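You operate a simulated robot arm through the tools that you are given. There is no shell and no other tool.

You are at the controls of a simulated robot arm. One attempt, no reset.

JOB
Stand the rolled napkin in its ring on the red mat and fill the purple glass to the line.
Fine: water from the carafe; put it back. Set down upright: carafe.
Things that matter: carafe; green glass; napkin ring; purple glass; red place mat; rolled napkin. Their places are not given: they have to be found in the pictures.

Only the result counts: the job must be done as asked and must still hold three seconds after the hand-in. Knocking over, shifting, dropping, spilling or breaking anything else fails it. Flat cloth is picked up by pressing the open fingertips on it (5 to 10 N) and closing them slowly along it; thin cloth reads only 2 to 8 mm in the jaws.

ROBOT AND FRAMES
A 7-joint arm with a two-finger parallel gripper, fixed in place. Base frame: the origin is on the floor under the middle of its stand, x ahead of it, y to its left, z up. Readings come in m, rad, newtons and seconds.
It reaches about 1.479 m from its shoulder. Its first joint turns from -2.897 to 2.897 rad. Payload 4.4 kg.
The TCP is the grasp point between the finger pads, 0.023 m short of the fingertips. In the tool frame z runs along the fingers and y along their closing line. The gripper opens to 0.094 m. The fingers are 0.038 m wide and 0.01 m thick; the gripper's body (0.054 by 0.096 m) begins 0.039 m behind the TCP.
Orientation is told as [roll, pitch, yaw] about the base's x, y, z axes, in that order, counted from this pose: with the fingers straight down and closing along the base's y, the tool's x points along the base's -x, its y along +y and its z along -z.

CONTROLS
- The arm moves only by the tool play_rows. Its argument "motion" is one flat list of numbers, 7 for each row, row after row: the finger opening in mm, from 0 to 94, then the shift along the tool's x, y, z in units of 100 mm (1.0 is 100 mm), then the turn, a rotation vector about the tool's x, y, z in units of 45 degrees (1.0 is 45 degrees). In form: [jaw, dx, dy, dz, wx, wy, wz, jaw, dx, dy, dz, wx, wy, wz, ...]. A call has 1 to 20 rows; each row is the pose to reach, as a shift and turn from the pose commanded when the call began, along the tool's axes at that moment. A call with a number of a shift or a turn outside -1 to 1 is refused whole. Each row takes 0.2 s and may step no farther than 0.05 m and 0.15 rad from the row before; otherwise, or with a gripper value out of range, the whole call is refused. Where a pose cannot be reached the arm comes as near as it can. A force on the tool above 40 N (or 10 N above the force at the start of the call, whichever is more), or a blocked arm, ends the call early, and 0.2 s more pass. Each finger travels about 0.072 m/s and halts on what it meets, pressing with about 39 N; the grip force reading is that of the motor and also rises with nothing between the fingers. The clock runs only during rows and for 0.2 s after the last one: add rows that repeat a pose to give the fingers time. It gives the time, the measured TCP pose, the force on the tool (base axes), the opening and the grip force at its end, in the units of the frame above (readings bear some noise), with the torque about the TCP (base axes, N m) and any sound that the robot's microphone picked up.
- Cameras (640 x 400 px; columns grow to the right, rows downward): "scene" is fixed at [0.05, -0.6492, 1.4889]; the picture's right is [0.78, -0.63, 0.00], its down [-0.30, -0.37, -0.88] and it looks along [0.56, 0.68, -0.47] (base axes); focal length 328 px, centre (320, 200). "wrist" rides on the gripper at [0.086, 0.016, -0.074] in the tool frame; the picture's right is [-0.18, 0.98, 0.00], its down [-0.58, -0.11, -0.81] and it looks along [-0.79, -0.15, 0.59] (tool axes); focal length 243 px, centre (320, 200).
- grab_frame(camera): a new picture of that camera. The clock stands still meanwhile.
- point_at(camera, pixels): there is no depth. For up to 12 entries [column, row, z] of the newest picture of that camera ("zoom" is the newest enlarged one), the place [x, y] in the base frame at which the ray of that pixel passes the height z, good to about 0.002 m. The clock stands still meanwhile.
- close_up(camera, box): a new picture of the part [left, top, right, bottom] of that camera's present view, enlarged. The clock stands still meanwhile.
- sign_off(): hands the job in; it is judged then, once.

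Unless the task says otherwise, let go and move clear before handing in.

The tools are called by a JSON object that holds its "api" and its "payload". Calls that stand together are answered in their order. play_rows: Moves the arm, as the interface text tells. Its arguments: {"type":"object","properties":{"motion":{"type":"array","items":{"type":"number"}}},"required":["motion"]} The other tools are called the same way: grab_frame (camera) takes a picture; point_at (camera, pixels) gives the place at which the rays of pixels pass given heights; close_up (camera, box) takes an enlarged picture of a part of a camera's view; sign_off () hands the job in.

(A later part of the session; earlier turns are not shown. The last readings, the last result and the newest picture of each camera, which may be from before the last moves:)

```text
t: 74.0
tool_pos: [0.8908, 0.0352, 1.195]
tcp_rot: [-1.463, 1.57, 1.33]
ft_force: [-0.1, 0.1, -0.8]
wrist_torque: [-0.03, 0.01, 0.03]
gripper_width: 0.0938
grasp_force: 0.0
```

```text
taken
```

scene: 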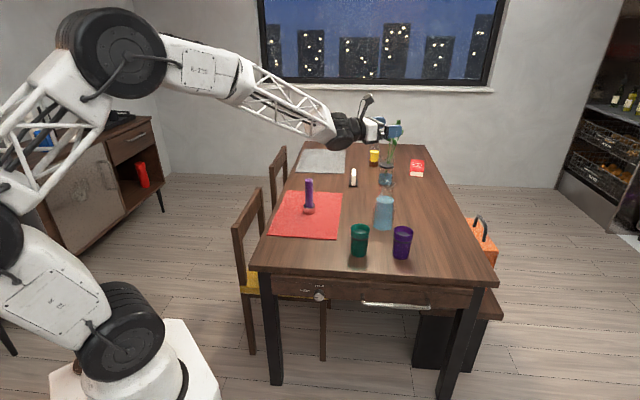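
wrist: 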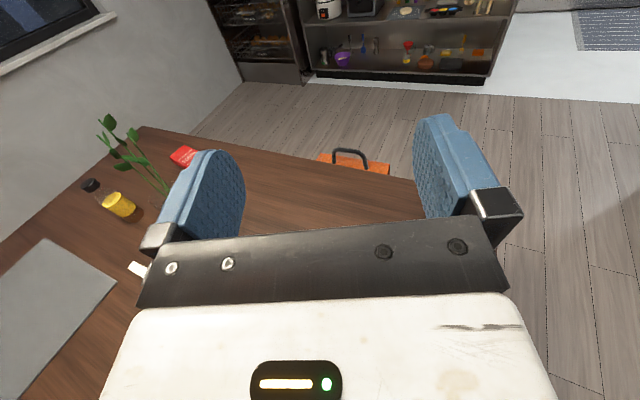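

Camera-up and level now. I'll test whether a positive yaw (toward +25°) is reachable in this posture, still high up.

{"api": "play_rows", "payload": {"motion": [94, 0, 0, 0, 0.16, 0, 0, 94, 0, 0, 0, 0.33, 0, 0, 94, 0, 0, 0, 0.5, 0, 0, 94, 0, 0, 0, 0.66, 0, 0, 94, 0, 0, 0, 0.83, 0, 0, 94, 0, 0, 0, 1, 0, 0]}}

{"api": "grab_frame", "payload": {"camera": "scene"}}

```text
t: 75.4
tool_pos: [0.8899, 0.0613, 1.2032]
tcp_rot: [-0.204, 1.559, 2.947]
ft_force: [-0.4, -0.1, 0.6]
wrist_torque: [0.0, -0.01, -0.02]
gripper_width: 0.0941
grasp_force: 0.1
out of reach, approached as far as the arm can: row 3, 4, 5, 6
```

```text
taken
```

scene: 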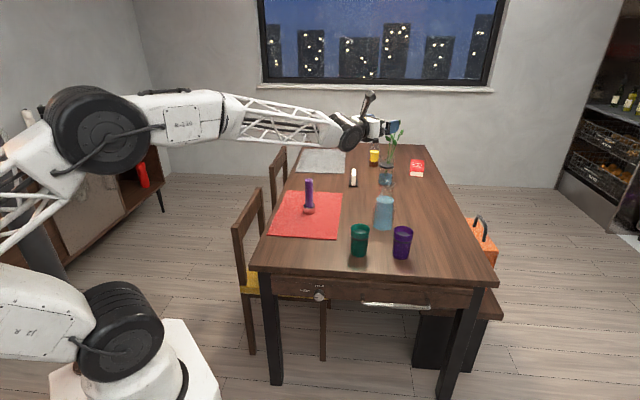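

Positive yaw is limited to about 0°, so I'll grasp at yaw -20° and pour by tilting about the base x-axis toward -y, which also lifts the wrist clear of the green glass. I'll return to -20° yaw and rehearse that tilt empty above the purple glass.

{"api": "play_rows", "payload": {"motion": [94, -0.2, 0.25, -0.02, -0.11, 0, 0, 94, -0.4, 0.5, -0.04, -0.23, 0, 0, 94, -0.6, 0.75, -0.06, -0.34, 0, 0, 94, -0.83, 0.98, -0.07, -0.456, 0, 0, 94, -0.83, 0.98, -0.07, -0.456, 0, 0]}}

```text
t: 76.6
tool_pos: [0.8832, -0.0365, 1.1221]
tcp_rot: [0.165, 1.557, 2.956]
ft_force: [0.2, 0.8, -0.4]
wrist_torque: [0.01, -0.01, 0.01]
gripper_width: 0.094
grasp_force: 0.1
```

At yaw -20° over the pour spot. Rehearsing the tilt about base x (tool-frame axis (0,-0.342,0.94)), first 45°, then 40° more.

{"api": "play_rows", "payload": {"motion": [94, 0, 0, 0, 0, -0.057, 0.157, 94, 0, 0, 0, 0, -0.114, 0.313, 94, 0, 0, 0, 0, -0.171, 0.47, 94, 0, 0, 0, 0, -0.228, 0.627, 94, 0, 0, 0, 0, -0.285, 0.783, 94, 0, 0, 0, 0, -0.342, 0.94]}}

{"api": "play_rows", "payload": {"motion": [94, 0, 0, 0, 0, -0.057, 0.157, 94, 0, 0, 0, 0, -0.114, 0.313, 94, 0, 0, 0, 0, -0.171, 0.47, 94, 0, 0, 0, 0, -0.228, 0.627, 94, 0, 0, 0, 0, -0.285, 0.783, 94, 0, 0, 0, 0, -0.311, 0.855]}}

{"api": "grab_frame", "payload": {"camera": "scene"}}

{"api": "grab_frame", "payload": {"camera": "wrist"}}

```text
t: 78.0
tool_pos: [0.8835, -0.0378, 1.1195]
tcp_rot: [-1.207, 0.782, 1.578]
ft_force: [0.3, 0.3, 0.2]
wrist_torque: [-0.03, -0.02, -0.01]
gripper_width: 0.0938
grasp_force: 0.1
```

```text
t: 79.4
tool_pos: [0.8835, -0.0359, 1.1185]
tcp_rot: [-1.212, 0.067, 1.569]
ft_force: [-0.1, -0.4, -0.4]
wrist_torque: [0.02, 0.0, 0.0]
gripper_width: 0.0939
grasp_force: 0.0
```

```text
taken
```

scene: 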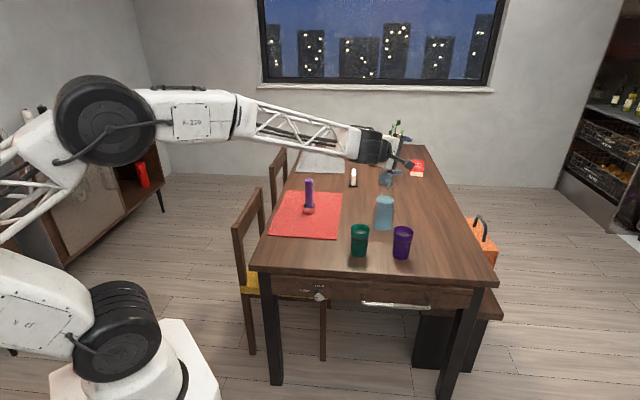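

```text
taken
```

wrist: 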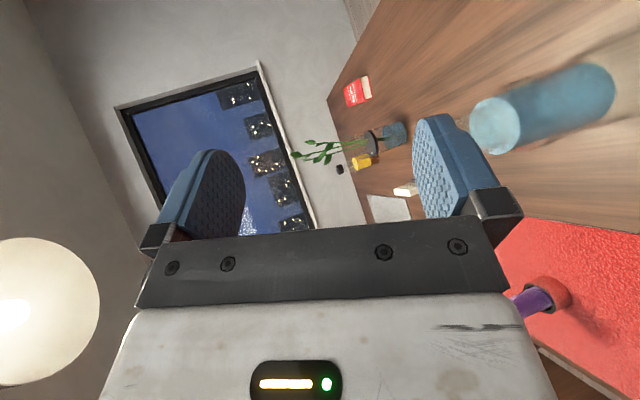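

The 85° tilt is reachable. I'll untilt and then move to a pre-grasp spot 13 cm short of the carafe along the finger direction.

{"api": "play_rows", "payload": {"motion": [94, 0, 0, 0, 0, 0.057, -0.157, 94, 0, 0, 0, 0, 0.114, -0.313, 94, 0, 0, 0, 0, 0.171, -0.47, 94, 0, 0, 0, 0, 0.228, -0.627, 94, 0, 0, 0, 0, 0.285, -0.783, 94, 0, 0, 0, 0, 0.342, -0.94]}}

{"api": "play_rows", "payload": {"motion": [94, 0, 0, 0, 0, 0.057, -0.157, 94, 0, 0, 0, 0, 0.114, -0.313, 94, 0, 0, 0, 0, 0.171, -0.47, 94, 0, 0, 0, 0, 0.228, -0.627, 94, 0, 0, 0, 0, 0.285, -0.783, 94, 0, 0, 0, 0, 0.311, -0.855]}}

{"api": "play_rows", "payload": {"motion": [94, 0, -0.25, -0.15, 0, 0, 0, 94, 0, -0.5, -0.3, 0, 0, 0, 94, 0, -0.75, -0.45, 0, 0, 0, 94, 0, -1, -0.6, 0, 0, 0]}}

{"api": "grab_frame", "payload": {"camera": "scene"}}

```text
t: 80.8
tool_pos: [0.884, -0.0379, 1.12]
tcp_rot: [-1.209, 0.857, 1.58]
ft_force: [-0.5, 0.1, 0.3]
wrist_torque: [0.04, 0.01, -0.01]
gripper_width: 0.0941
grasp_force: 0.1
```

```text
t: 82.2
tool_pos: [0.8843, -0.0379, 1.121]
tcp_rot: [0.354, 1.56, -3.137]
ft_force: [0.8, -0.4, 0.8]
wrist_torque: [0.02, 0.01, 0.0]
gripper_width: 0.0939
grasp_force: 0.0
```

```text
t: 83.2
tool_pos: [0.8627, 0.0775, 1.1186]
tcp_rot: [0.175, 1.561, 2.965]
ft_force: [0.3, 0.6, 0.6]
wrist_torque: [0.03, 0.0, -0.01]
gripper_width: 0.094
grasp_force: 0.0
```

```text
taken
```

scene: 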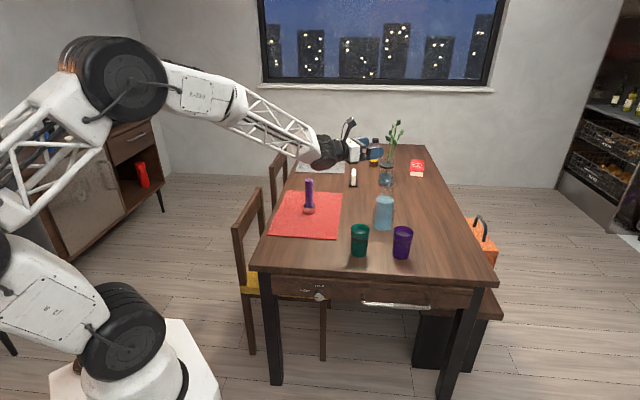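

Good. Shifting the last bit sideways and descending toward neck height in steps.

{"api": "play_rows", "payload": {"motion": [94, 0, -0.2, -0.15, 0, 0, 0, 94, -0.2, -0.38, -0.25, 0, 0, 0, 94, -0.6, -0.38, -0.25, 0, 0, 0, 94, -1, -0.38, -0.25, 0, 0, 0]}}

{"api": "grab_frame", "payload": {"camera": "scene"}}

{"api": "grab_frame", "payload": {"camera": "wrist"}}

```text
t: 84.2
tool_pos: [0.8511, 0.1219, 1.0212]
tcp_rot: [0.07, 1.562, 2.86]
ft_force: [0.1, -0.1, 0.1]
wrist_torque: [-0.01, 0.03, 0.03]
gripper_width: 0.0939
grasp_force: 0.2
```

```text
taken
```

scene: 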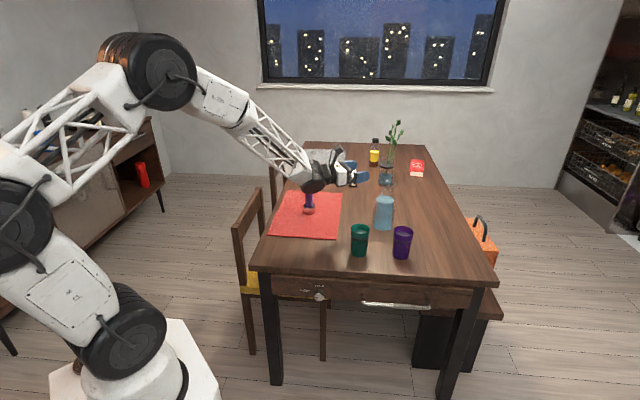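

```text
taken
```

wrist: 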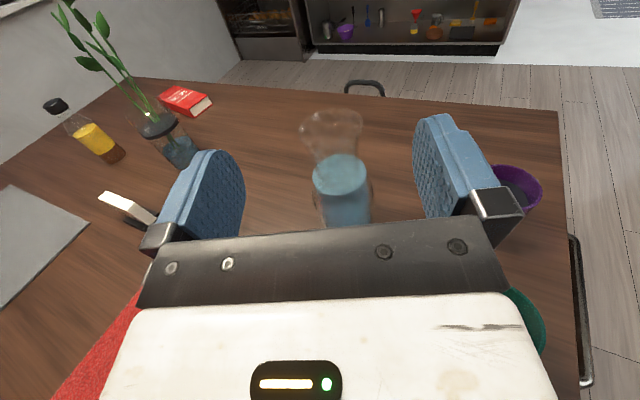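

The carafe's water surface appears at (340,175), which matches what I'd expect if the fingers point exactly at its axis. I'll verify with point_at and check the chair's position for forearm clearance.

{"api": "close_up", "payload": {"camera": "wrist", "box": [280, 95, 408, 225]}}

{"api": "point_at", "payload": {"camera": "scene", "pixels": [[262, 188, 0.9], [262, 188, 1.0], [235, 230, 0.9], [235, 230, 1.0], [285, 148, 0.95]]}}

```text
3.08 times, centred on (344, 160) of wrist
```

zoom: 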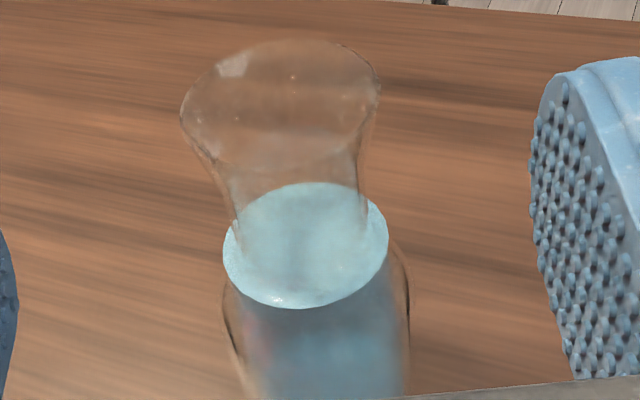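

```text
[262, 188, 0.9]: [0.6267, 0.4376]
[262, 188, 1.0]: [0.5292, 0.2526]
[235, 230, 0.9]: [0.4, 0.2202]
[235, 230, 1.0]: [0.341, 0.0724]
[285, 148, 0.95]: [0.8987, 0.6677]
```

{"api": "point_at", "payload": {"camera": "wrist", "pixels": [[331, 127.5, 0.951], [339.3, 174.6, 0.878], [312.5, 174.6, 0.878], [366, 174.6, 0.878], [339.3, 155, 0.878], [339.3, 194.5, 0.878], [298.5, 130, 0.951], [363.8, 125, 0.951]]}}

```text
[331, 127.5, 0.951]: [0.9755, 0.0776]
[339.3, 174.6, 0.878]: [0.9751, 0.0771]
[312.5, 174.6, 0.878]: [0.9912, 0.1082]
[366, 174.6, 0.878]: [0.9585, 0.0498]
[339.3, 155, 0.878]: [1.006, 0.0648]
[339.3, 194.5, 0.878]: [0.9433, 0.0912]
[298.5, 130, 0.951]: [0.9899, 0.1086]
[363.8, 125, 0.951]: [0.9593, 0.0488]
```

The axis is confirmed at (0.975,0.077) with lip and water heights consistent, and the fingers are aligned to within 1 mm. Descending to neck height z≈0.908.

{"api": "play_rows", "payload": {"motion": [94, -0.35, 0, 0, 0, 0, 0, 94, -0.7, 0, 0, 0, 0, 0, 94, -1, 0, 0, 0, 0, 0]}}

{"api": "play_rows", "payload": {"motion": [94, -0.13, 0, 0, 0, 0, 0, 94, -0.13, 0, 0, 0, 0, 0]}}

{"api": "grab_frame", "payload": {"camera": "scene"}}

{"api": "grab_frame", "payload": {"camera": "wrist"}}

{"api": "close_up", "payload": {"camera": "scene", "box": [280, 150, 424, 270]}}

```text
t: 85.0
tool_pos: [0.8493, 0.1223, 0.9203]
tcp_rot: [0.073, 1.563, 2.862]
ft_force: [0.4, 0.5, -0.8]
wrist_torque: [0.01, 0.01, 0.01]
gripper_width: 0.0941
grasp_force: 0.2
```

```text
t: 85.6
tool_pos: [0.8497, 0.1224, 0.9068]
tcp_rot: [0.131, 1.562, 2.919]
ft_force: [-0.7, 0.4, -0.2]
wrist_torque: [0.0, 0.0, 0.02]
gripper_width: 0.094
grasp_force: 0.1
```

```text
taken
```

scene: 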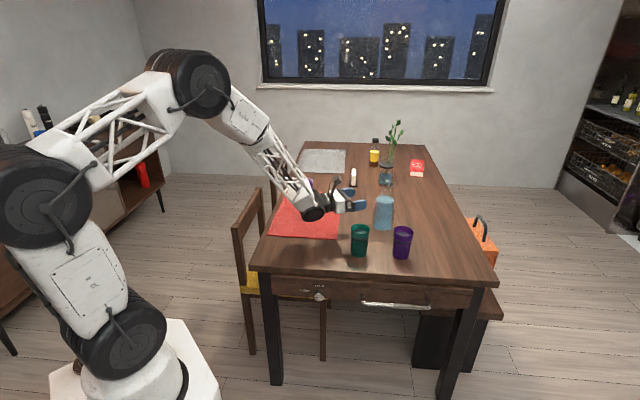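

```text
taken
```

wrist: 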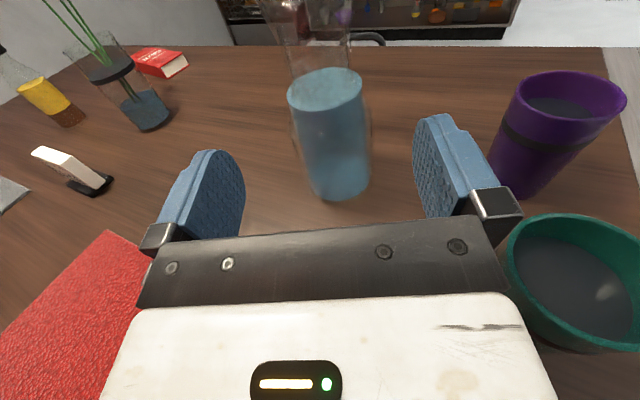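

```text
3.33 times, centred on (352, 210) of scene
```

zoom: 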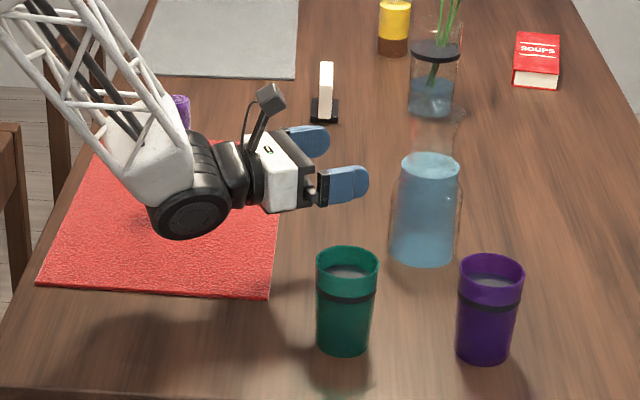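

The hand is level with the neck, clear of the green glass and napkin. Advancing 9 cm along the finger direction first.

{"api": "play_rows", "payload": {"motion": [94, 0, 0, 0.3, 0, 0, 0, 94, 0, 0, 0.6, 0, 0, 0, 94, 0, 0, 0.9, 0, 0, 0, 94, 0, 0, 0.9, 0, 0, 0]}}

{"api": "grab_frame", "payload": {"camera": "wrist"}}

{"api": "close_up", "payload": {"camera": "scene", "box": [310, 150, 430, 250]}}

```text
t: 86.6
tool_pos: [0.9343, 0.0908, 0.9066]
tcp_rot: [0.158, 1.561, 2.947]
ft_force: [1.7, -0.1, 0.6]
wrist_torque: [0.02, 0.05, 0.03]
gripper_width: 0.094
grasp_force: 0.1
```

```text
taken
```

wrist: 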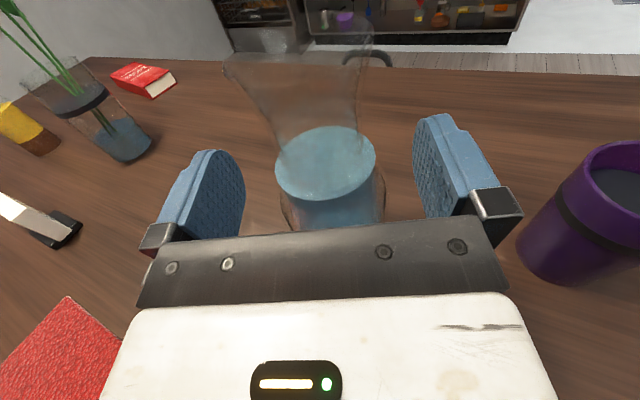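

```text
4.00 times, centred on (370, 200) of scene
```

zoom: 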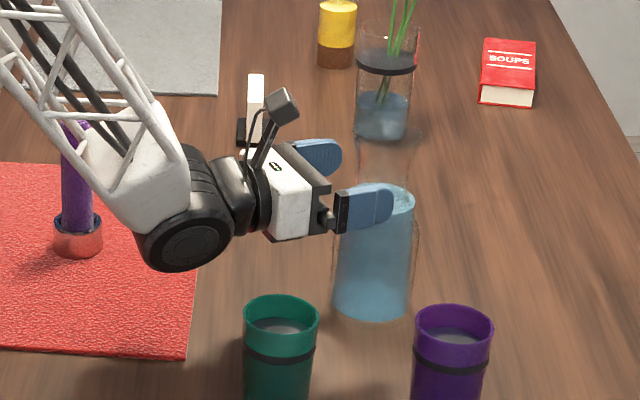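

Lateral error is about 1 mm and the neck is between the finger planes. Advancing the last 38 mm.

{"api": "play_rows", "payload": {"motion": [94, 0, -0.01, 0.15, 0, 0, 0, 94, 0, -0.01, 0.3, 0, 0, 0, 94, 0, -0.01, 0.38, 0, 0, 0, 94, 0, -0.01, 0.38, 0, 0, 0]}}

{"api": "grab_frame", "payload": {"camera": "wrist"}}

{"api": "close_up", "payload": {"camera": "scene", "box": [340, 160, 436, 240]}}

```text
t: 87.6
tool_pos: [0.9704, 0.0784, 0.9056]
tcp_rot: [0.156, 1.56, 2.944]
ft_force: [0.0, 0.7, -0.6]
wrist_torque: [0.02, -0.02, -0.01]
gripper_width: 0.0941
grasp_force: 0.1
```

```text
taken
```

wrist: 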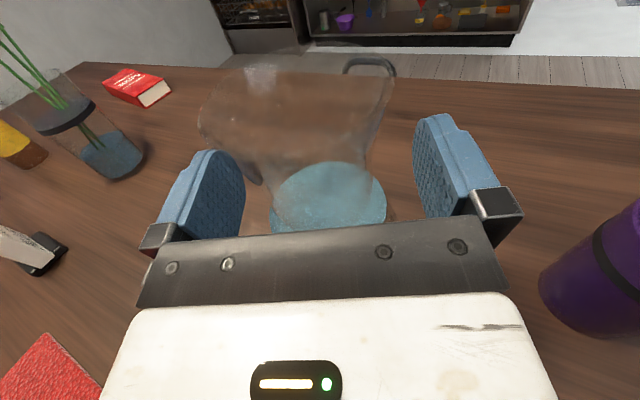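

```text
5.00 times, centred on (388, 200) of scene
```

zoom: 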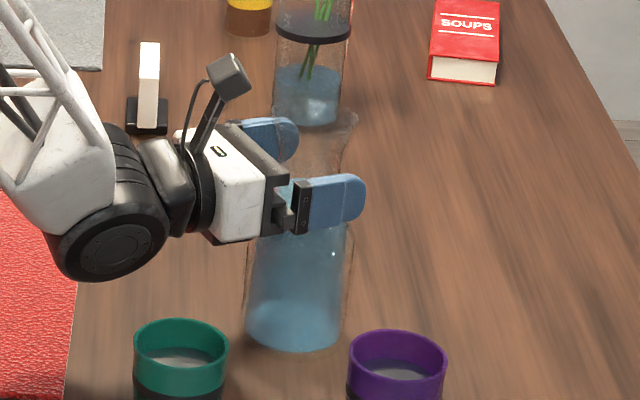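

Both fingers straddle the neck. Closing slowly onto it.

{"api": "play_rows", "payload": {"motion": [84, 0, 0, 0, 0, 0, 0, 74, 0, 0, 0, 0, 0, 0, 66, 0, 0, 0, 0, 0, 0, 60, 0, 0, 0, 0, 0, 0, 55, 0, 0, 0, 0, 0, 0, 50, 0, 0, 0, 0, 0, 0, 46, 0, 0, 0, 0, 0, 0, 42, 0, 0, 0, 0, 0, 0, 42, 0, 0, 0, 0, 0, 0]}}

{"api": "close_up", "payload": {"camera": "wrist", "box": [180, 50, 460, 240]}}

{"api": "close_up", "payload": {"camera": "scene", "box": [340, 160, 436, 240]}}

```text
t: 89.6
tool_pos: [0.969, 0.0782, 0.9059]
tcp_rot: [0.172, 1.56, 2.96]
ft_force: [0.4, -0.3, -7.8]
wrist_torque: [0.02, -0.01, 0.06]
gripper_width: 0.0541
grasp_force: 38.9
```

```text
2.11 times, centred on (320, 145) of wrist
```

zoom: 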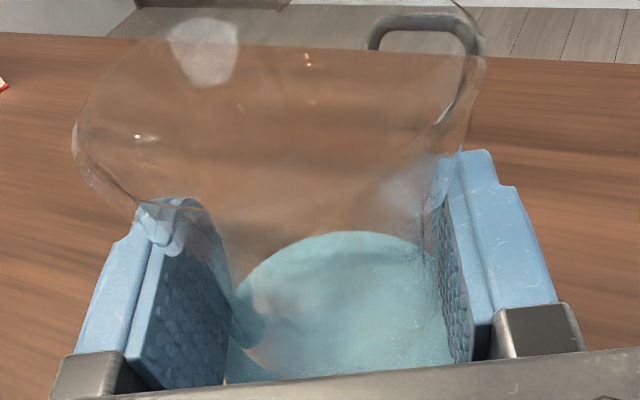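

```text
5.00 times, centred on (388, 200) of scene
```

zoom: 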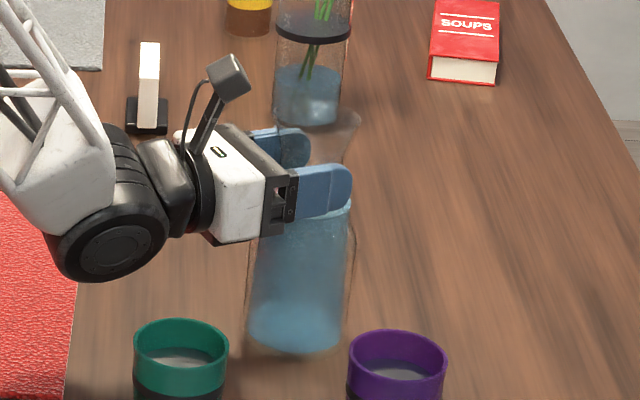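

The neck is gripped (54 mm, 39 N) and the force sensor already shows -7.8 N of load. Lifting slowly by 3 cm to check the hold.

{"api": "play_rows", "payload": {"motion": [42, 0.05, 0, 0, 0, 0, 0, 42, 0.12, 0, 0, 0, 0, 0, 42, 0.2, 0, 0, 0, 0, 0, 42, 0.3, 0, 0, 0, 0, 0, 42, 0.3, 0, 0, 0, 0, 0]}}

{"api": "close_up", "payload": {"camera": "scene", "box": [340, 150, 436, 240]}}

{"api": "close_up", "payload": {"camera": "wrist", "box": [180, 50, 460, 240]}}

```text
t: 90.8
tool_pos: [0.9692, 0.079, 0.9356]
tcp_rot: [0.163, 1.561, 2.952]
ft_force: [0.3, 0.2, -8.7]
wrist_torque: [0.0, 0.08, -0.01]
gripper_width: 0.0541
grasp_force: 39.1
```

```text
4.44 times, centred on (388, 195) of scene
```

zoom: 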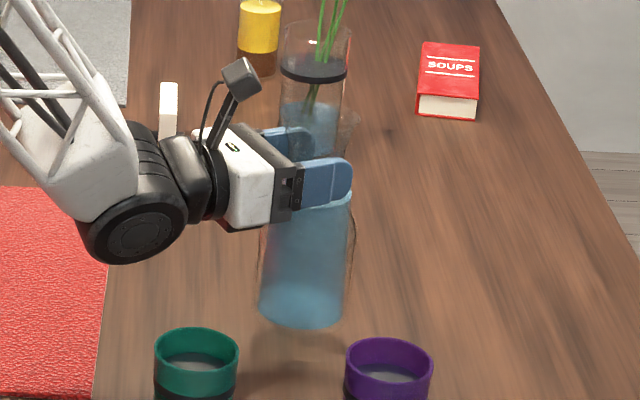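

```text
2.11 times, centred on (320, 145) of wrist
```

zoom: 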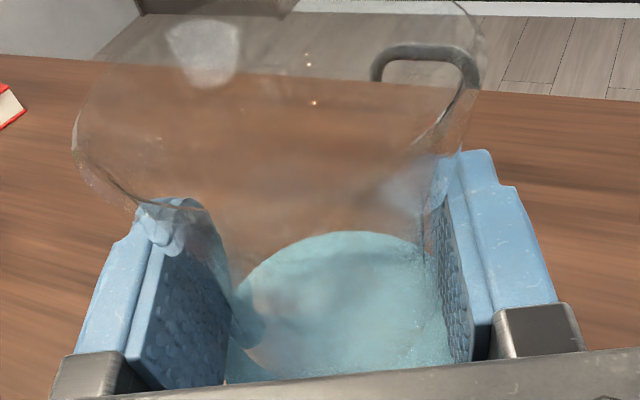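

The carafe hangs steady with about 8.5 N of load and no slip. Lifting it higher, to clear all the glasses.

{"api": "play_rows", "payload": {"motion": [42, 0.2, 0, 0, 0, 0, 0, 42, 0.45, 0, 0, 0, 0, 0, 42, 0.7, 0, 0, 0, 0, 0, 42, 0.9, 0, 0, 0, 0, 0, 42, 1, 0, 0, 0, 0, 0]}}

{"api": "play_rows", "payload": {"motion": [42, 0.2, 0, 0, 0, 0, 0, 42, 0.4, 0, 0, 0, 0, 0, 42, 0.55, 0, 0, 0, 0, 0, 42, 0.65, 0, 0, 0, 0, 0, 42, 0.65, 0, 0, 0, 0, 0]}}

{"api": "grab_frame", "payload": {"camera": "scene"}}

{"api": "close_up", "payload": {"camera": "scene", "box": [340, 110, 436, 210]}}

```text
t: 92.0
tool_pos: [0.9697, 0.0788, 1.0365]
tcp_rot: [0.145, 1.561, 2.933]
ft_force: [-0.4, 0.2, -9.3]
wrist_torque: [0.03, 0.02, 0.03]
gripper_width: 0.0538
grasp_force: 39.1
```

```text
t: 93.2
tool_pos: [0.9715, 0.0797, 1.1019]
tcp_rot: [0.161, 1.561, 2.951]
ft_force: [-0.3, 0.1, -8.6]
wrist_torque: [-0.01, 0.06, 0.01]
gripper_width: 0.054
grasp_force: 39.5
```

```text
taken
```

scene: 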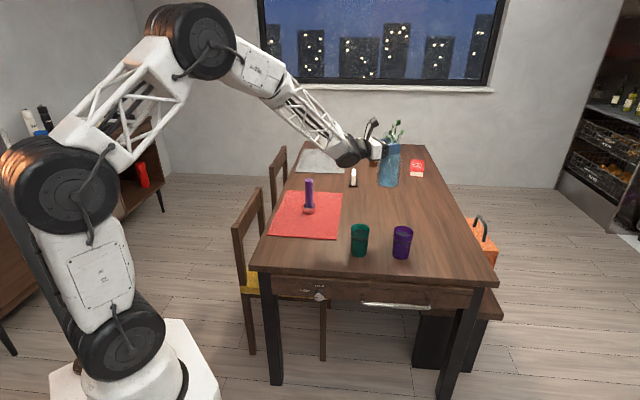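

```text
4.00 times, centred on (388, 160) of scene
```

zoom: 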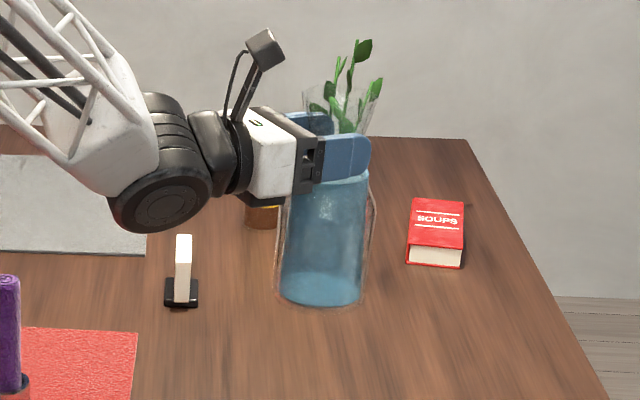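

The carafe is held upright at z≈1.10 with its base at about 0.95. Moving it slowly over toward the purple glass.

{"api": "play_rows", "payload": {"motion": [42, 0, 0.1, -0.04, 0, 0, 0, 42, 0, 0.28, -0.11, 0, 0, 0, 42, 0, 0.46, -0.18, 0, 0, 0, 42, 0, 0.6, -0.24, 0, 0, 0, 42, 0, 0.66, -0.26, 0, 0, 0]}}

{"api": "play_rows", "payload": {"motion": [42, 0, 0.1, -0.04, 0, 0, 0, 42, 0, 0.28, -0.11, 0, 0, 0, 42, 0, 0.46, -0.18, 0, 0, 0, 42, 0, 0.58, -0.24, 0, 0, 0, 42, 0, 0.63, -0.26, 0, 0, 0, 42, 0, 0.63, -0.26, 0, 0, 0]}}

{"api": "grab_frame", "payload": {"camera": "scene"}}

```text
t: 94.4
tool_pos: [0.9244, 0.0263, 1.1012]
tcp_rot: [0.211, 1.56, 3.001]
ft_force: [-0.2, 0.0, -8.8]
wrist_torque: [0.0, 0.06, 0.0]
gripper_width: 0.054
grasp_force: 38.8
```

```text
t: 95.8
tool_pos: [0.8778, -0.0257, 1.1014]
tcp_rot: [0.152, 1.56, 2.942]
ft_force: [0.2, 0.4, -8.4]
wrist_torque: [0.02, 0.03, 0.01]
gripper_width: 0.0542
grasp_force: 39.0
```

```text
taken
```

scene: 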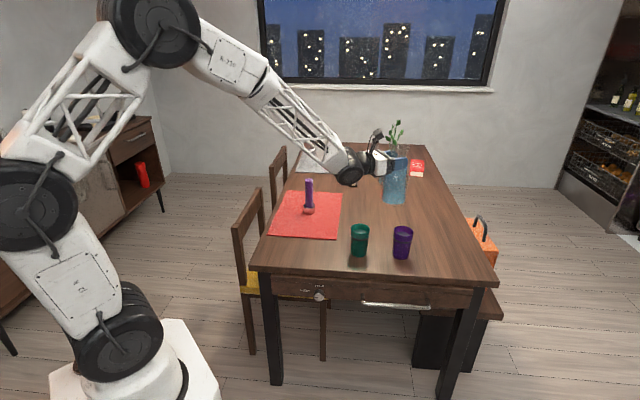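

The carafe is beside and above the purple glass at (0.878,-0.026). I'll begin tilting it 40° toward -y (no flow expected yet), watching for slip in the grip.

{"api": "play_rows", "payload": {"motion": [42, 0, 0, 0, 0, -0.038, 0.1043, 42, 0, 0, 0, 0, -0.076, 0.2087, 42, 0, 0, 0, 0, -0.114, 0.313, 42, 0, 0, 0, 0, -0.152, 0.4173, 42, 0, 0, 0, 0, -0.152, 0.4173]}}

{"api": "close_up", "payload": {"camera": "scene", "box": [330, 110, 458, 270]}}

{"api": "grab_frame", "payload": {"camera": "wrist"}}

```text
t: 97.0
tool_pos: [0.8781, -0.0243, 1.1023]
tcp_rot: [-1.19, 1.219, 1.598]
ft_force: [0.0, -0.7, -9.1]
wrist_torque: [-0.22, 0.07, -0.03]
gripper_width: 0.054
grasp_force: 38.9
```

```text
2.50 times, centred on (394, 190) of scene
```

zoom: 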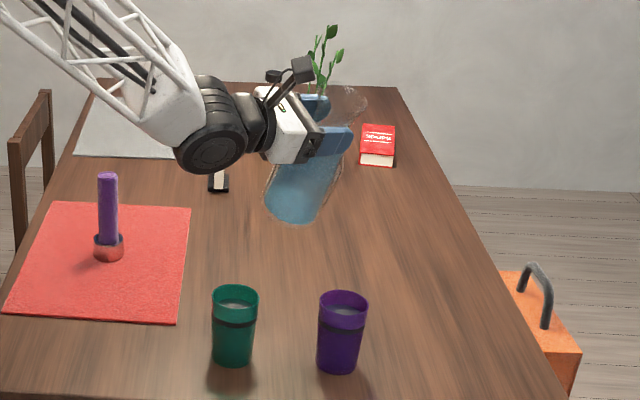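

```text
taken
```

wrist: 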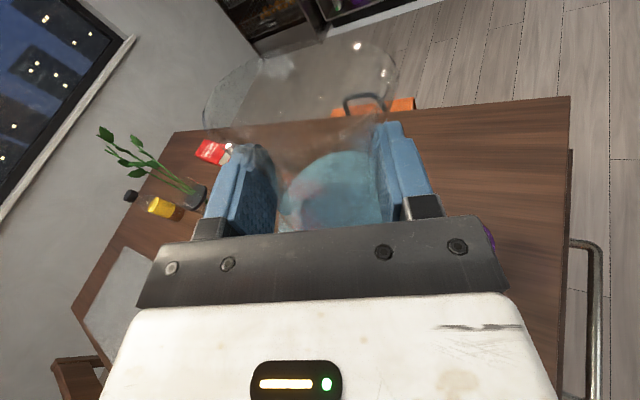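

At 20° tilt the carafe follows the hand without slip (torque -0.22 Nm as expected), mouth leaning toward the -y side. Continuing to 40°.

{"api": "play_rows", "payload": {"motion": [42, 0, 0, 0, 0, -0.038, 0.1043, 42, 0, 0, 0, 0, -0.076, 0.2087, 42, 0, 0, 0, 0, -0.114, 0.313, 42, 0, 0, 0, 0, -0.152, 0.4173, 42, 0, 0, 0, 0, -0.152, 0.4173]}}

{"api": "close_up", "payload": {"camera": "scene", "box": [330, 110, 458, 270]}}

{"api": "grab_frame", "payload": {"camera": "wrist"}}

```text
t: 98.2
tool_pos: [0.8786, -0.0263, 1.1014]
tcp_rot: [-1.206, 0.872, 1.58]
ft_force: [0.2, -0.3, -8.6]
wrist_torque: [-0.43, 0.06, -0.03]
gripper_width: 0.054
grasp_force: 39.0
```

```text
2.50 times, centred on (394, 190) of scene
```

zoom: 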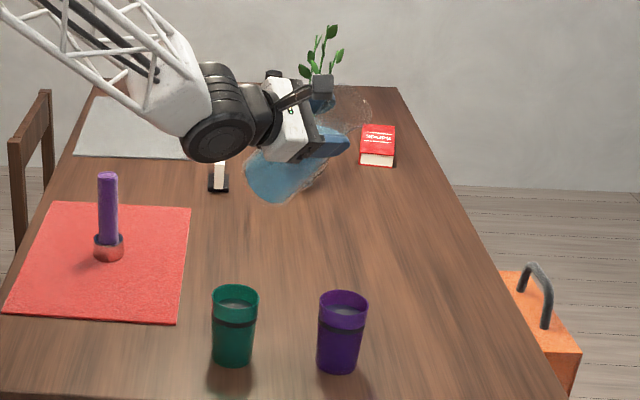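

```text
taken
```

wrist: 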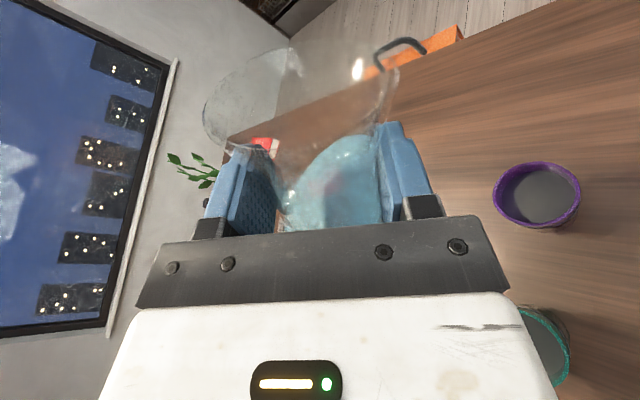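

No slip at 40° and the water stays level inside; the wrist camera even sees into the purple glass at (540,195). Descending toward pour height, keeping this tilt.

{"api": "play_rows", "payload": {"motion": [42, -0.192, 0.151, 0.055, 0, 0, 0, 42, -0.383, 0.302, 0.11, 0, 0, 0, 42, -0.575, 0.453, 0.165, 0, 0, 0, 42, -0.766, 0.604, 0.22, 0, 0, 0]}}

{"api": "play_rows", "payload": {"motion": [42, -0.192, 0.151, 0.055, 0, 0, 0, 42, -0.383, 0.302, 0.11, 0, 0, 0, 42, -0.536, 0.423, 0.154, 0, 0, 0, 42, -0.536, 0.423, 0.154, 0, 0, 0]}}

{"api": "grab_frame", "payload": {"camera": "scene"}}

{"api": "close_up", "payload": {"camera": "scene", "box": [330, 150, 458, 270]}}

{"api": "grab_frame", "payload": {"camera": "wrist"}}

```text
t: 99.2
tool_pos: [0.8776, -0.0242, 1.0022]
tcp_rot: [-1.208, 0.87, 1.58]
ft_force: [-0.2, 0.4, -7.3]
wrist_torque: [-0.46, 0.09, 0.0]
gripper_width: 0.0539
grasp_force: 39.3
```

```text
t: 100.2
tool_pos: [0.8761, -0.0241, 0.9311]
tcp_rot: [-1.206, 0.872, 1.578]
ft_force: [-0.2, 0.1, -9.1]
wrist_torque: [-0.43, 0.07, 0.03]
gripper_width: 0.0541
grasp_force: 38.8
```

```text
taken
```

scene: 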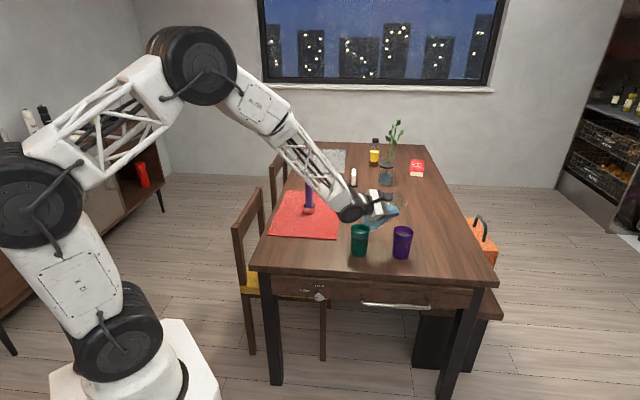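

```text
3.33 times, centred on (394, 210) of scene
```

zoom: 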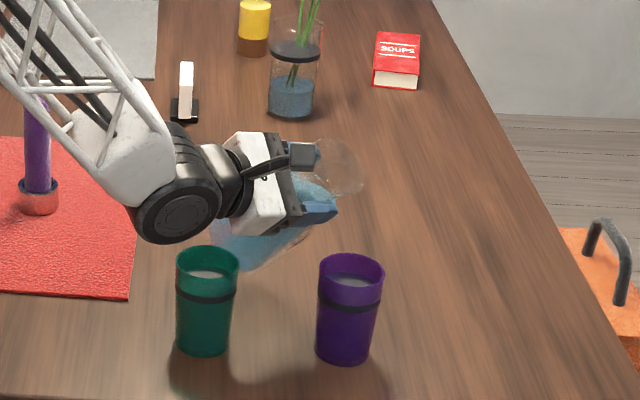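

```text
taken
```

wrist: 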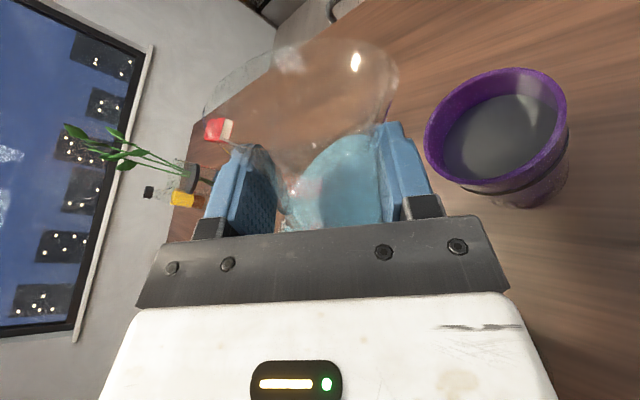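

TCP z≈0.931, and the wrist view shows the purple glass's mouth at (500,130), to the right of (below) the carafe's lip. I'll check the knuckle's clearance over the green glass, then tilt to 55°.

{"api": "point_at", "payload": {"camera": "scene", "pixels": [[352, 223, 0.87], [352, 223, 0.89], [352, 223, 0.91]]}}

{"api": "play_rows", "payload": {"motion": [42, -0.03, 0.024, 0.009, 0, -0.038, 0.104, 42, -0.06, 0.048, 0.018, 0, -0.076, 0.209, 42, -0.092, 0.0725, 0.026, 0, -0.114, 0.313, 42, -0.092, 0.0725, 0.026, 0, -0.114, 0.313]}}

{"api": "close_up", "payload": {"camera": "scene", "box": [346, 180, 442, 270]}}

{"api": "grab_frame", "payload": {"camera": "wrist"}}

```text
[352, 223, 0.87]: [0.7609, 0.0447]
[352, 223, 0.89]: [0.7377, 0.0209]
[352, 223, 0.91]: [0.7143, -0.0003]
```

```text
t: 101.2
tool_pos: [0.8767, -0.0237, 0.9194]
tcp_rot: [-1.209, 0.611, 1.578]
ft_force: [-0.4, -0.1, -7.7]
wrist_torque: [-0.59, 0.04, 0.03]
gripper_width: 0.0541
grasp_force: 39.4
```

```text
4.44 times, centred on (394, 225) of scene
```

zoom: 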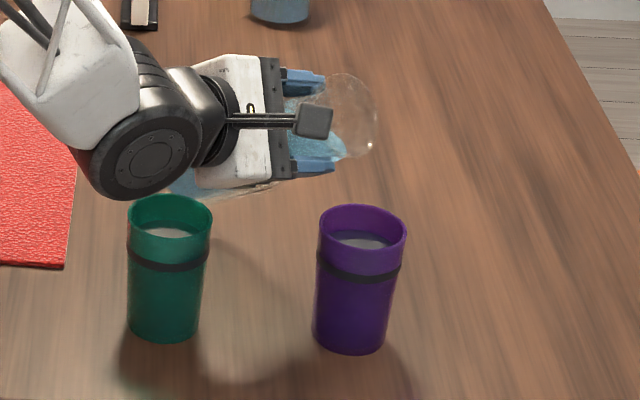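

```text
taken
```

wrist: 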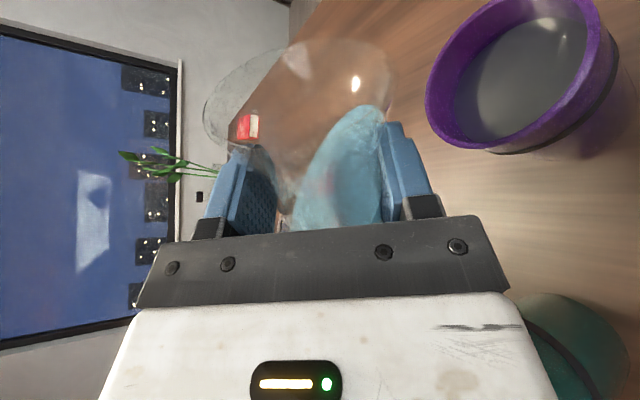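

At 55° the water has climbed into the neck but not reached the lip, which is over the glass. The knuckle clears the green glass by about 6 cm. Lowering 15 mm and tilting to 60°.

{"api": "play_rows", "payload": {"motion": [42, -0.04, 0.055, 0.02, 0, -0.013, 0.035, 42, -0.086, 0.1155, 0.042, 0, -0.025, 0.07, 42, -0.086, 0.1155, 0.042, 0, -0.038, 0.104, 42, -0.086, 0.1155, 0.042, 0, -0.038, 0.104]}}

{"api": "close_up", "payload": {"camera": "scene", "box": [346, 180, 442, 270]}}

{"api": "grab_frame", "payload": {"camera": "wrist"}}

```text
t: 102.2
tool_pos: [0.8769, -0.0241, 0.9053]
tcp_rot: [-1.209, 0.522, 1.573]
ft_force: [-0.4, 0.5, -7.6]
wrist_torque: [-0.62, 0.09, 0.03]
gripper_width: 0.0541
grasp_force: 38.9
```

```text
4.44 times, centred on (394, 225) of scene
```

zoom: 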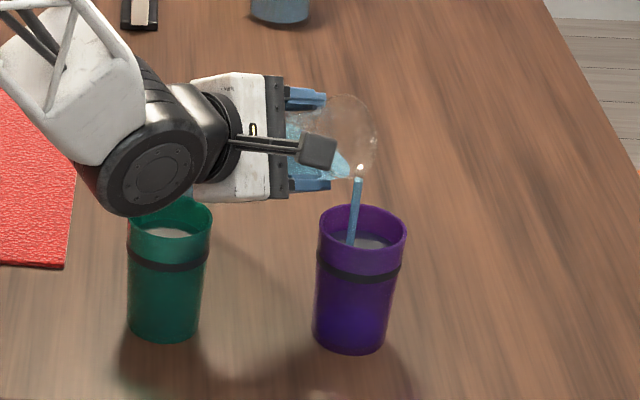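

```text
taken
```

wrist: 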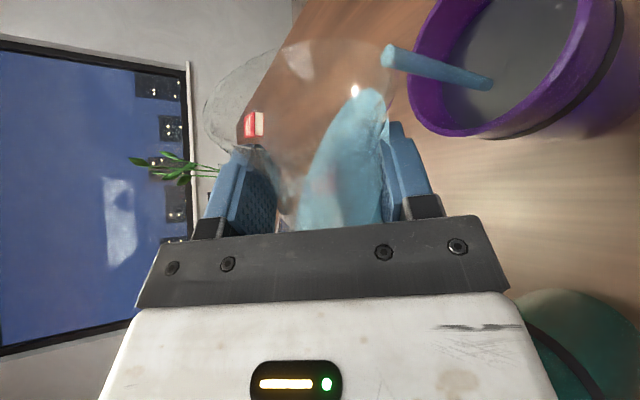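

The stream has started at 60° and falls neatly inside the purple glass (scene: from (358,180) down to (350,245)). I'll hold still briefly and watch the flow and the load.

{"api": "play_rows", "payload": {"motion": [42, 0, 0, 0, 0, 0, 0]}}

{"api": "close_up", "payload": {"camera": "scene", "box": [346, 180, 442, 270]}}

{"api": "grab_frame", "payload": {"camera": "wrist"}}

```text
t: 102.6
tool_pos: [0.8774, -0.0235, 0.905]
tcp_rot: [-1.209, 0.522, 1.574]
ft_force: [-0.1, -0.3, -8.3]
wrist_torque: [-0.59, 0.09, 0.0]
gripper_width: 0.0541
grasp_force: 39.3
```

```text
4.44 times, centred on (394, 225) of scene
```

zoom: 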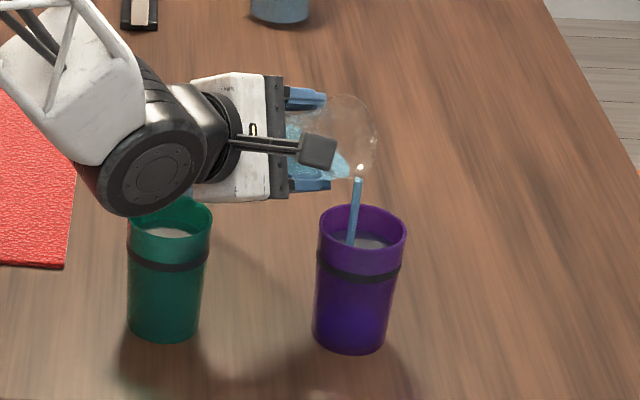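

```text
taken
```

wrist: 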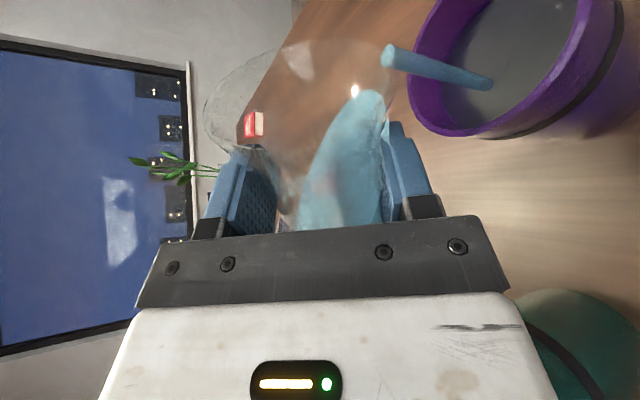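

Flow continues and I think a bluish fill is showing through the glass wall near its bottom. Zooming in on the purple glass.

{"api": "close_up", "payload": {"camera": "scene", "box": [380, 216, 428, 266]}}

{"api": "play_rows", "payload": {"motion": [42, 0, 0, 0, 0, 0, 0, 42, 0, 0, 0, 0, 0, 0, 42, 0, 0, 0, 0, 0, 0, 42, 0, 0, 0, 0, 0, 0]}}

{"api": "close_up", "payload": {"camera": "scene", "box": [380, 216, 428, 266]}}

{"api": "grab_frame", "payload": {"camera": "wrist"}}

```text
8.00 times, centred on (404, 241) of scene
```

zoom: 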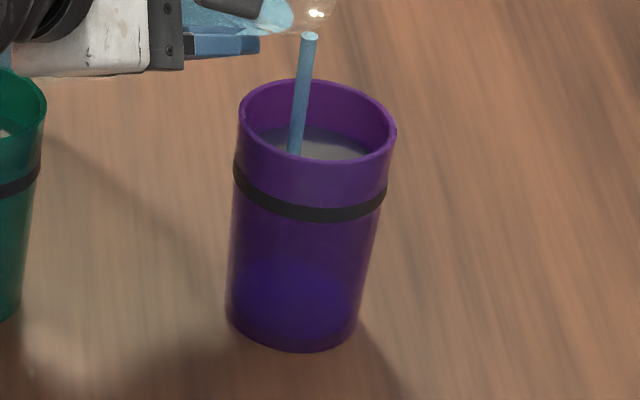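

```text
t: 103.6
tool_pos: [0.8763, -0.0248, 0.905]
tcp_rot: [-1.209, 0.521, 1.574]
ft_force: [-0.4, 0.7, -9.0]
wrist_torque: [-0.6, 0.07, 0.01]
gripper_width: 0.0538
grasp_force: 39.5
```

```text
8.00 times, centred on (404, 241) of scene
```

zoom: 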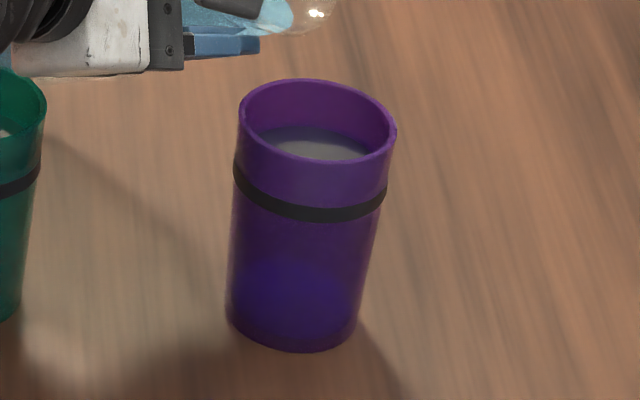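

```text
taken
```

wrist: 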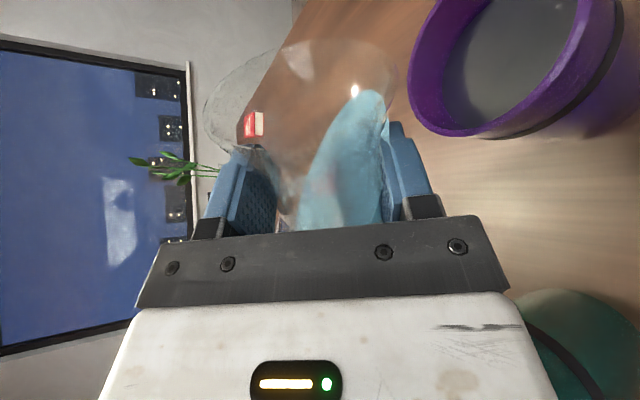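

The flow stopped by itself at 60° (it's quasi-static), and blue water shows through the wall in the bottom third of the glass. I'll tilt 4° more, shifting 3 mm to keep the stream centred, and hold.

{"api": "play_rows", "payload": {"motion": [42, 0.013, 0.007, 0.003, 0, -0.0152, 0.0418, 42, 0.026, 0.014, 0.005, 0, -0.0304, 0.0836, 42, 0.026, 0.014, 0.005, 0, -0.0304, 0.0836, 42, 0.026, 0.014, 0.005, 0, -0.0304, 0.0836]}}

{"api": "close_up", "payload": {"camera": "scene", "box": [380, 216, 428, 266]}}

{"api": "grab_frame", "payload": {"camera": "wrist"}}

```text
t: 104.6
tool_pos: [0.8754, -0.0264, 0.9052]
tcp_rot: [-1.211, 0.454, 1.573]
ft_force: [-0.4, -0.4, -8.3]
wrist_torque: [-0.56, 0.1, -0.01]
gripper_width: 0.0539
grasp_force: 39.2
```

```text
8.00 times, centred on (404, 241) of scene
```

zoom: 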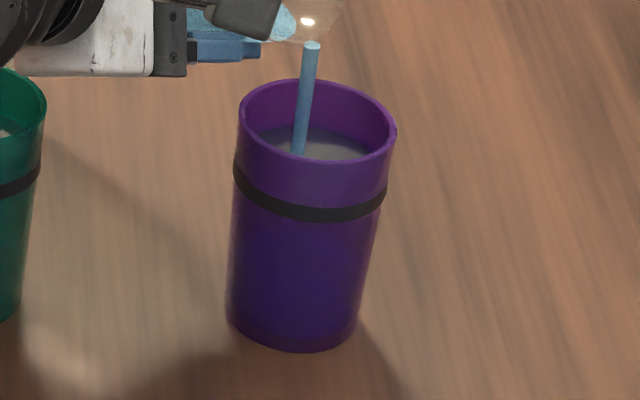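

```text
taken
```

wrist: 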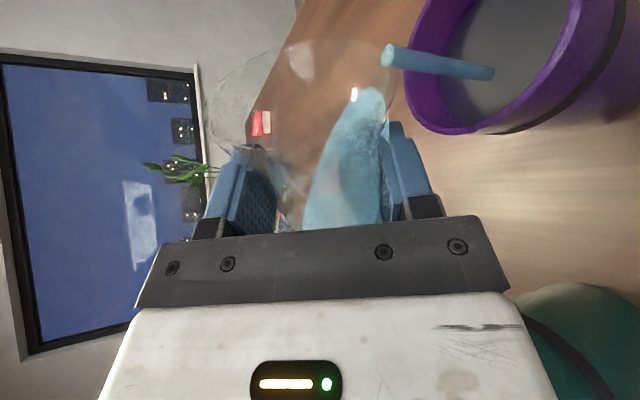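

Flowing well inside the glass. Holding until the flow stops, then looking again.

{"api": "play_rows", "payload": {"motion": [42, 0, 0, 0, 0, 0, 0, 42, 0, 0, 0, 0, 0, 0, 42, 0, 0, 0, 0, 0, 0, 42, 0, 0, 0, 0, 0, 0]}}

{"api": "close_up", "payload": {"camera": "scene", "box": [384, 222, 424, 262]}}

{"api": "grab_frame", "payload": {"camera": "wrist"}}

```text
t: 105.6
tool_pos: [0.877, -0.0273, 0.9051]
tcp_rot: [-1.211, 0.45, 1.572]
ft_force: [-0.5, -0.1, -7.9]
wrist_torque: [-0.6, 0.1, -0.03]
gripper_width: 0.0539
grasp_force: 38.8
```

```text
10.00 times, centred on (404, 242) of scene
```

zoom: 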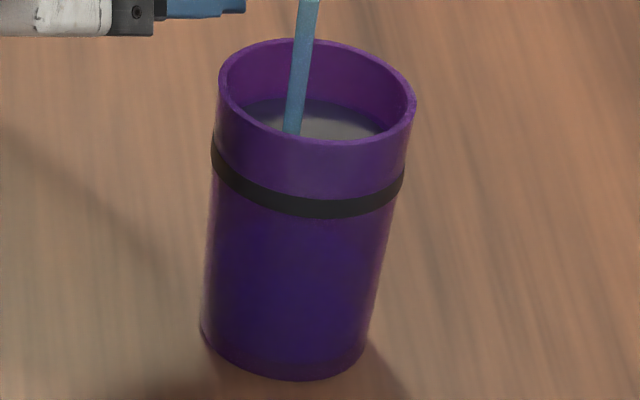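

```text
taken
```

wrist: 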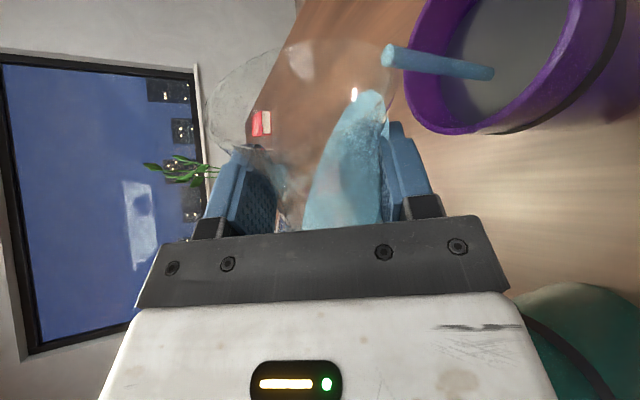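

{"api": "play_rows", "payload": {"motion": [42, 0, 0, 0, 0, 0, 0, 42, 0, 0, 0, 0, 0, 0]}}

{"api": "close_up", "payload": {"camera": "scene", "box": [384, 222, 424, 262]}}

{"api": "play_rows", "payload": {"motion": [42, 0, 0, 0, 0, 0, 0, 42, 0, 0, 0, 0, 0, 0]}}

{"api": "close_up", "payload": {"camera": "scene", "box": [384, 222, 424, 262]}}

```text
t: 106.2
tool_pos: [0.8762, -0.0263, 0.9044]
tcp_rot: [-1.209, 0.454, 1.573]
ft_force: [0.9, 0.5, -8.2]
wrist_torque: [-0.61, 0.08, -0.01]
gripper_width: 0.0541
grasp_force: 38.7
```

```text
10.00 times, centred on (404, 242) of scene
```

zoom: 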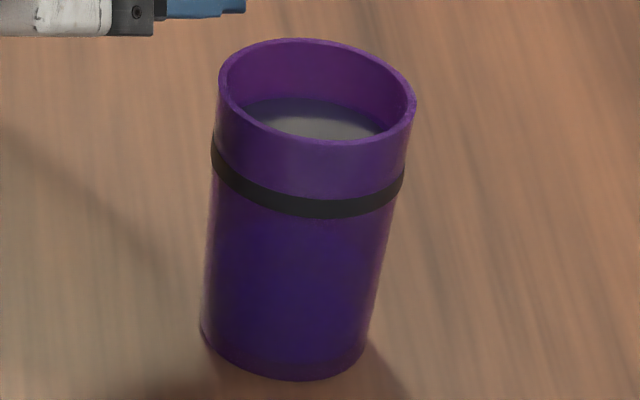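

```text
t: 106.8
tool_pos: [0.8772, -0.0274, 0.9036]
tcp_rot: [-1.21, 0.452, 1.572]
ft_force: [-0.2, 0.3, -7.9]
wrist_torque: [-0.59, 0.07, -0.02]
gripper_width: 0.0541
grasp_force: 39.2
```

```text
10.00 times, centred on (404, 242) of scene
```

zoom: 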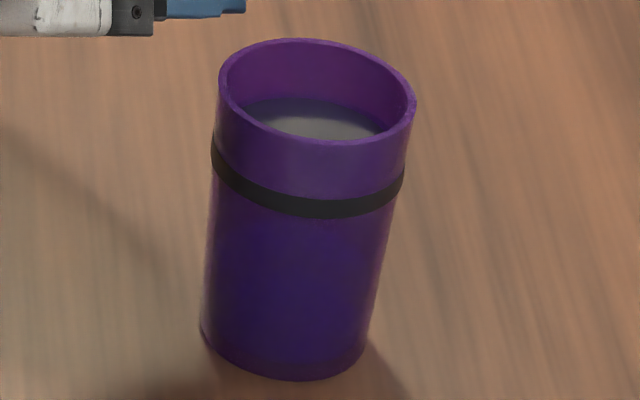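

The flow has stopped at 64°. From the first stage's visible level I estimate about 85 mL so far, so I'll zoom in hard on the wall to look for the surface line.

{"api": "close_up", "payload": {"camera": "scene", "box": [388, 236, 420, 262]}}

{"api": "close_up", "payload": {"camera": "wrist", "box": [400, 0, 640, 150]}}

```text
15.38 times, centred on (404, 249) of scene
```

zoom: 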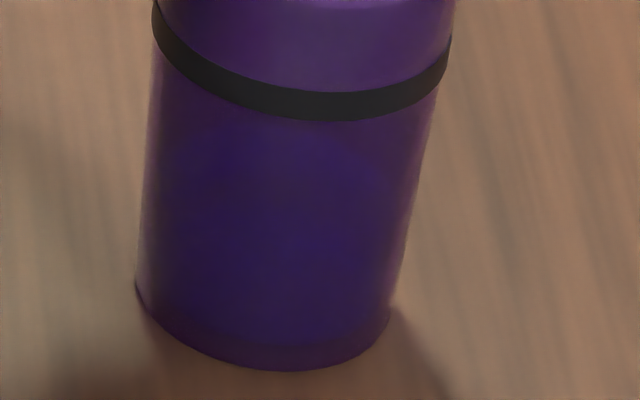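

```text
2.67 times, centred on (520, 75) of wrist
```

zoom: 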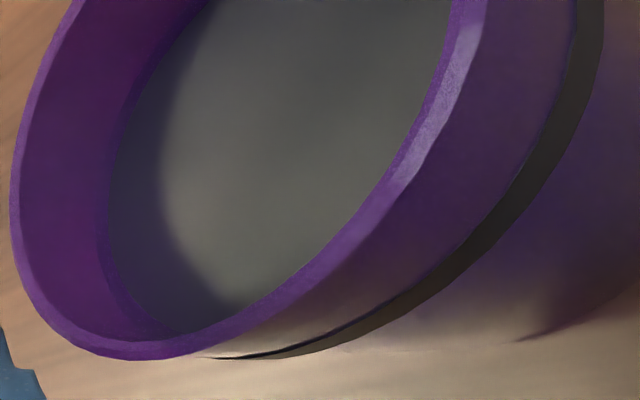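

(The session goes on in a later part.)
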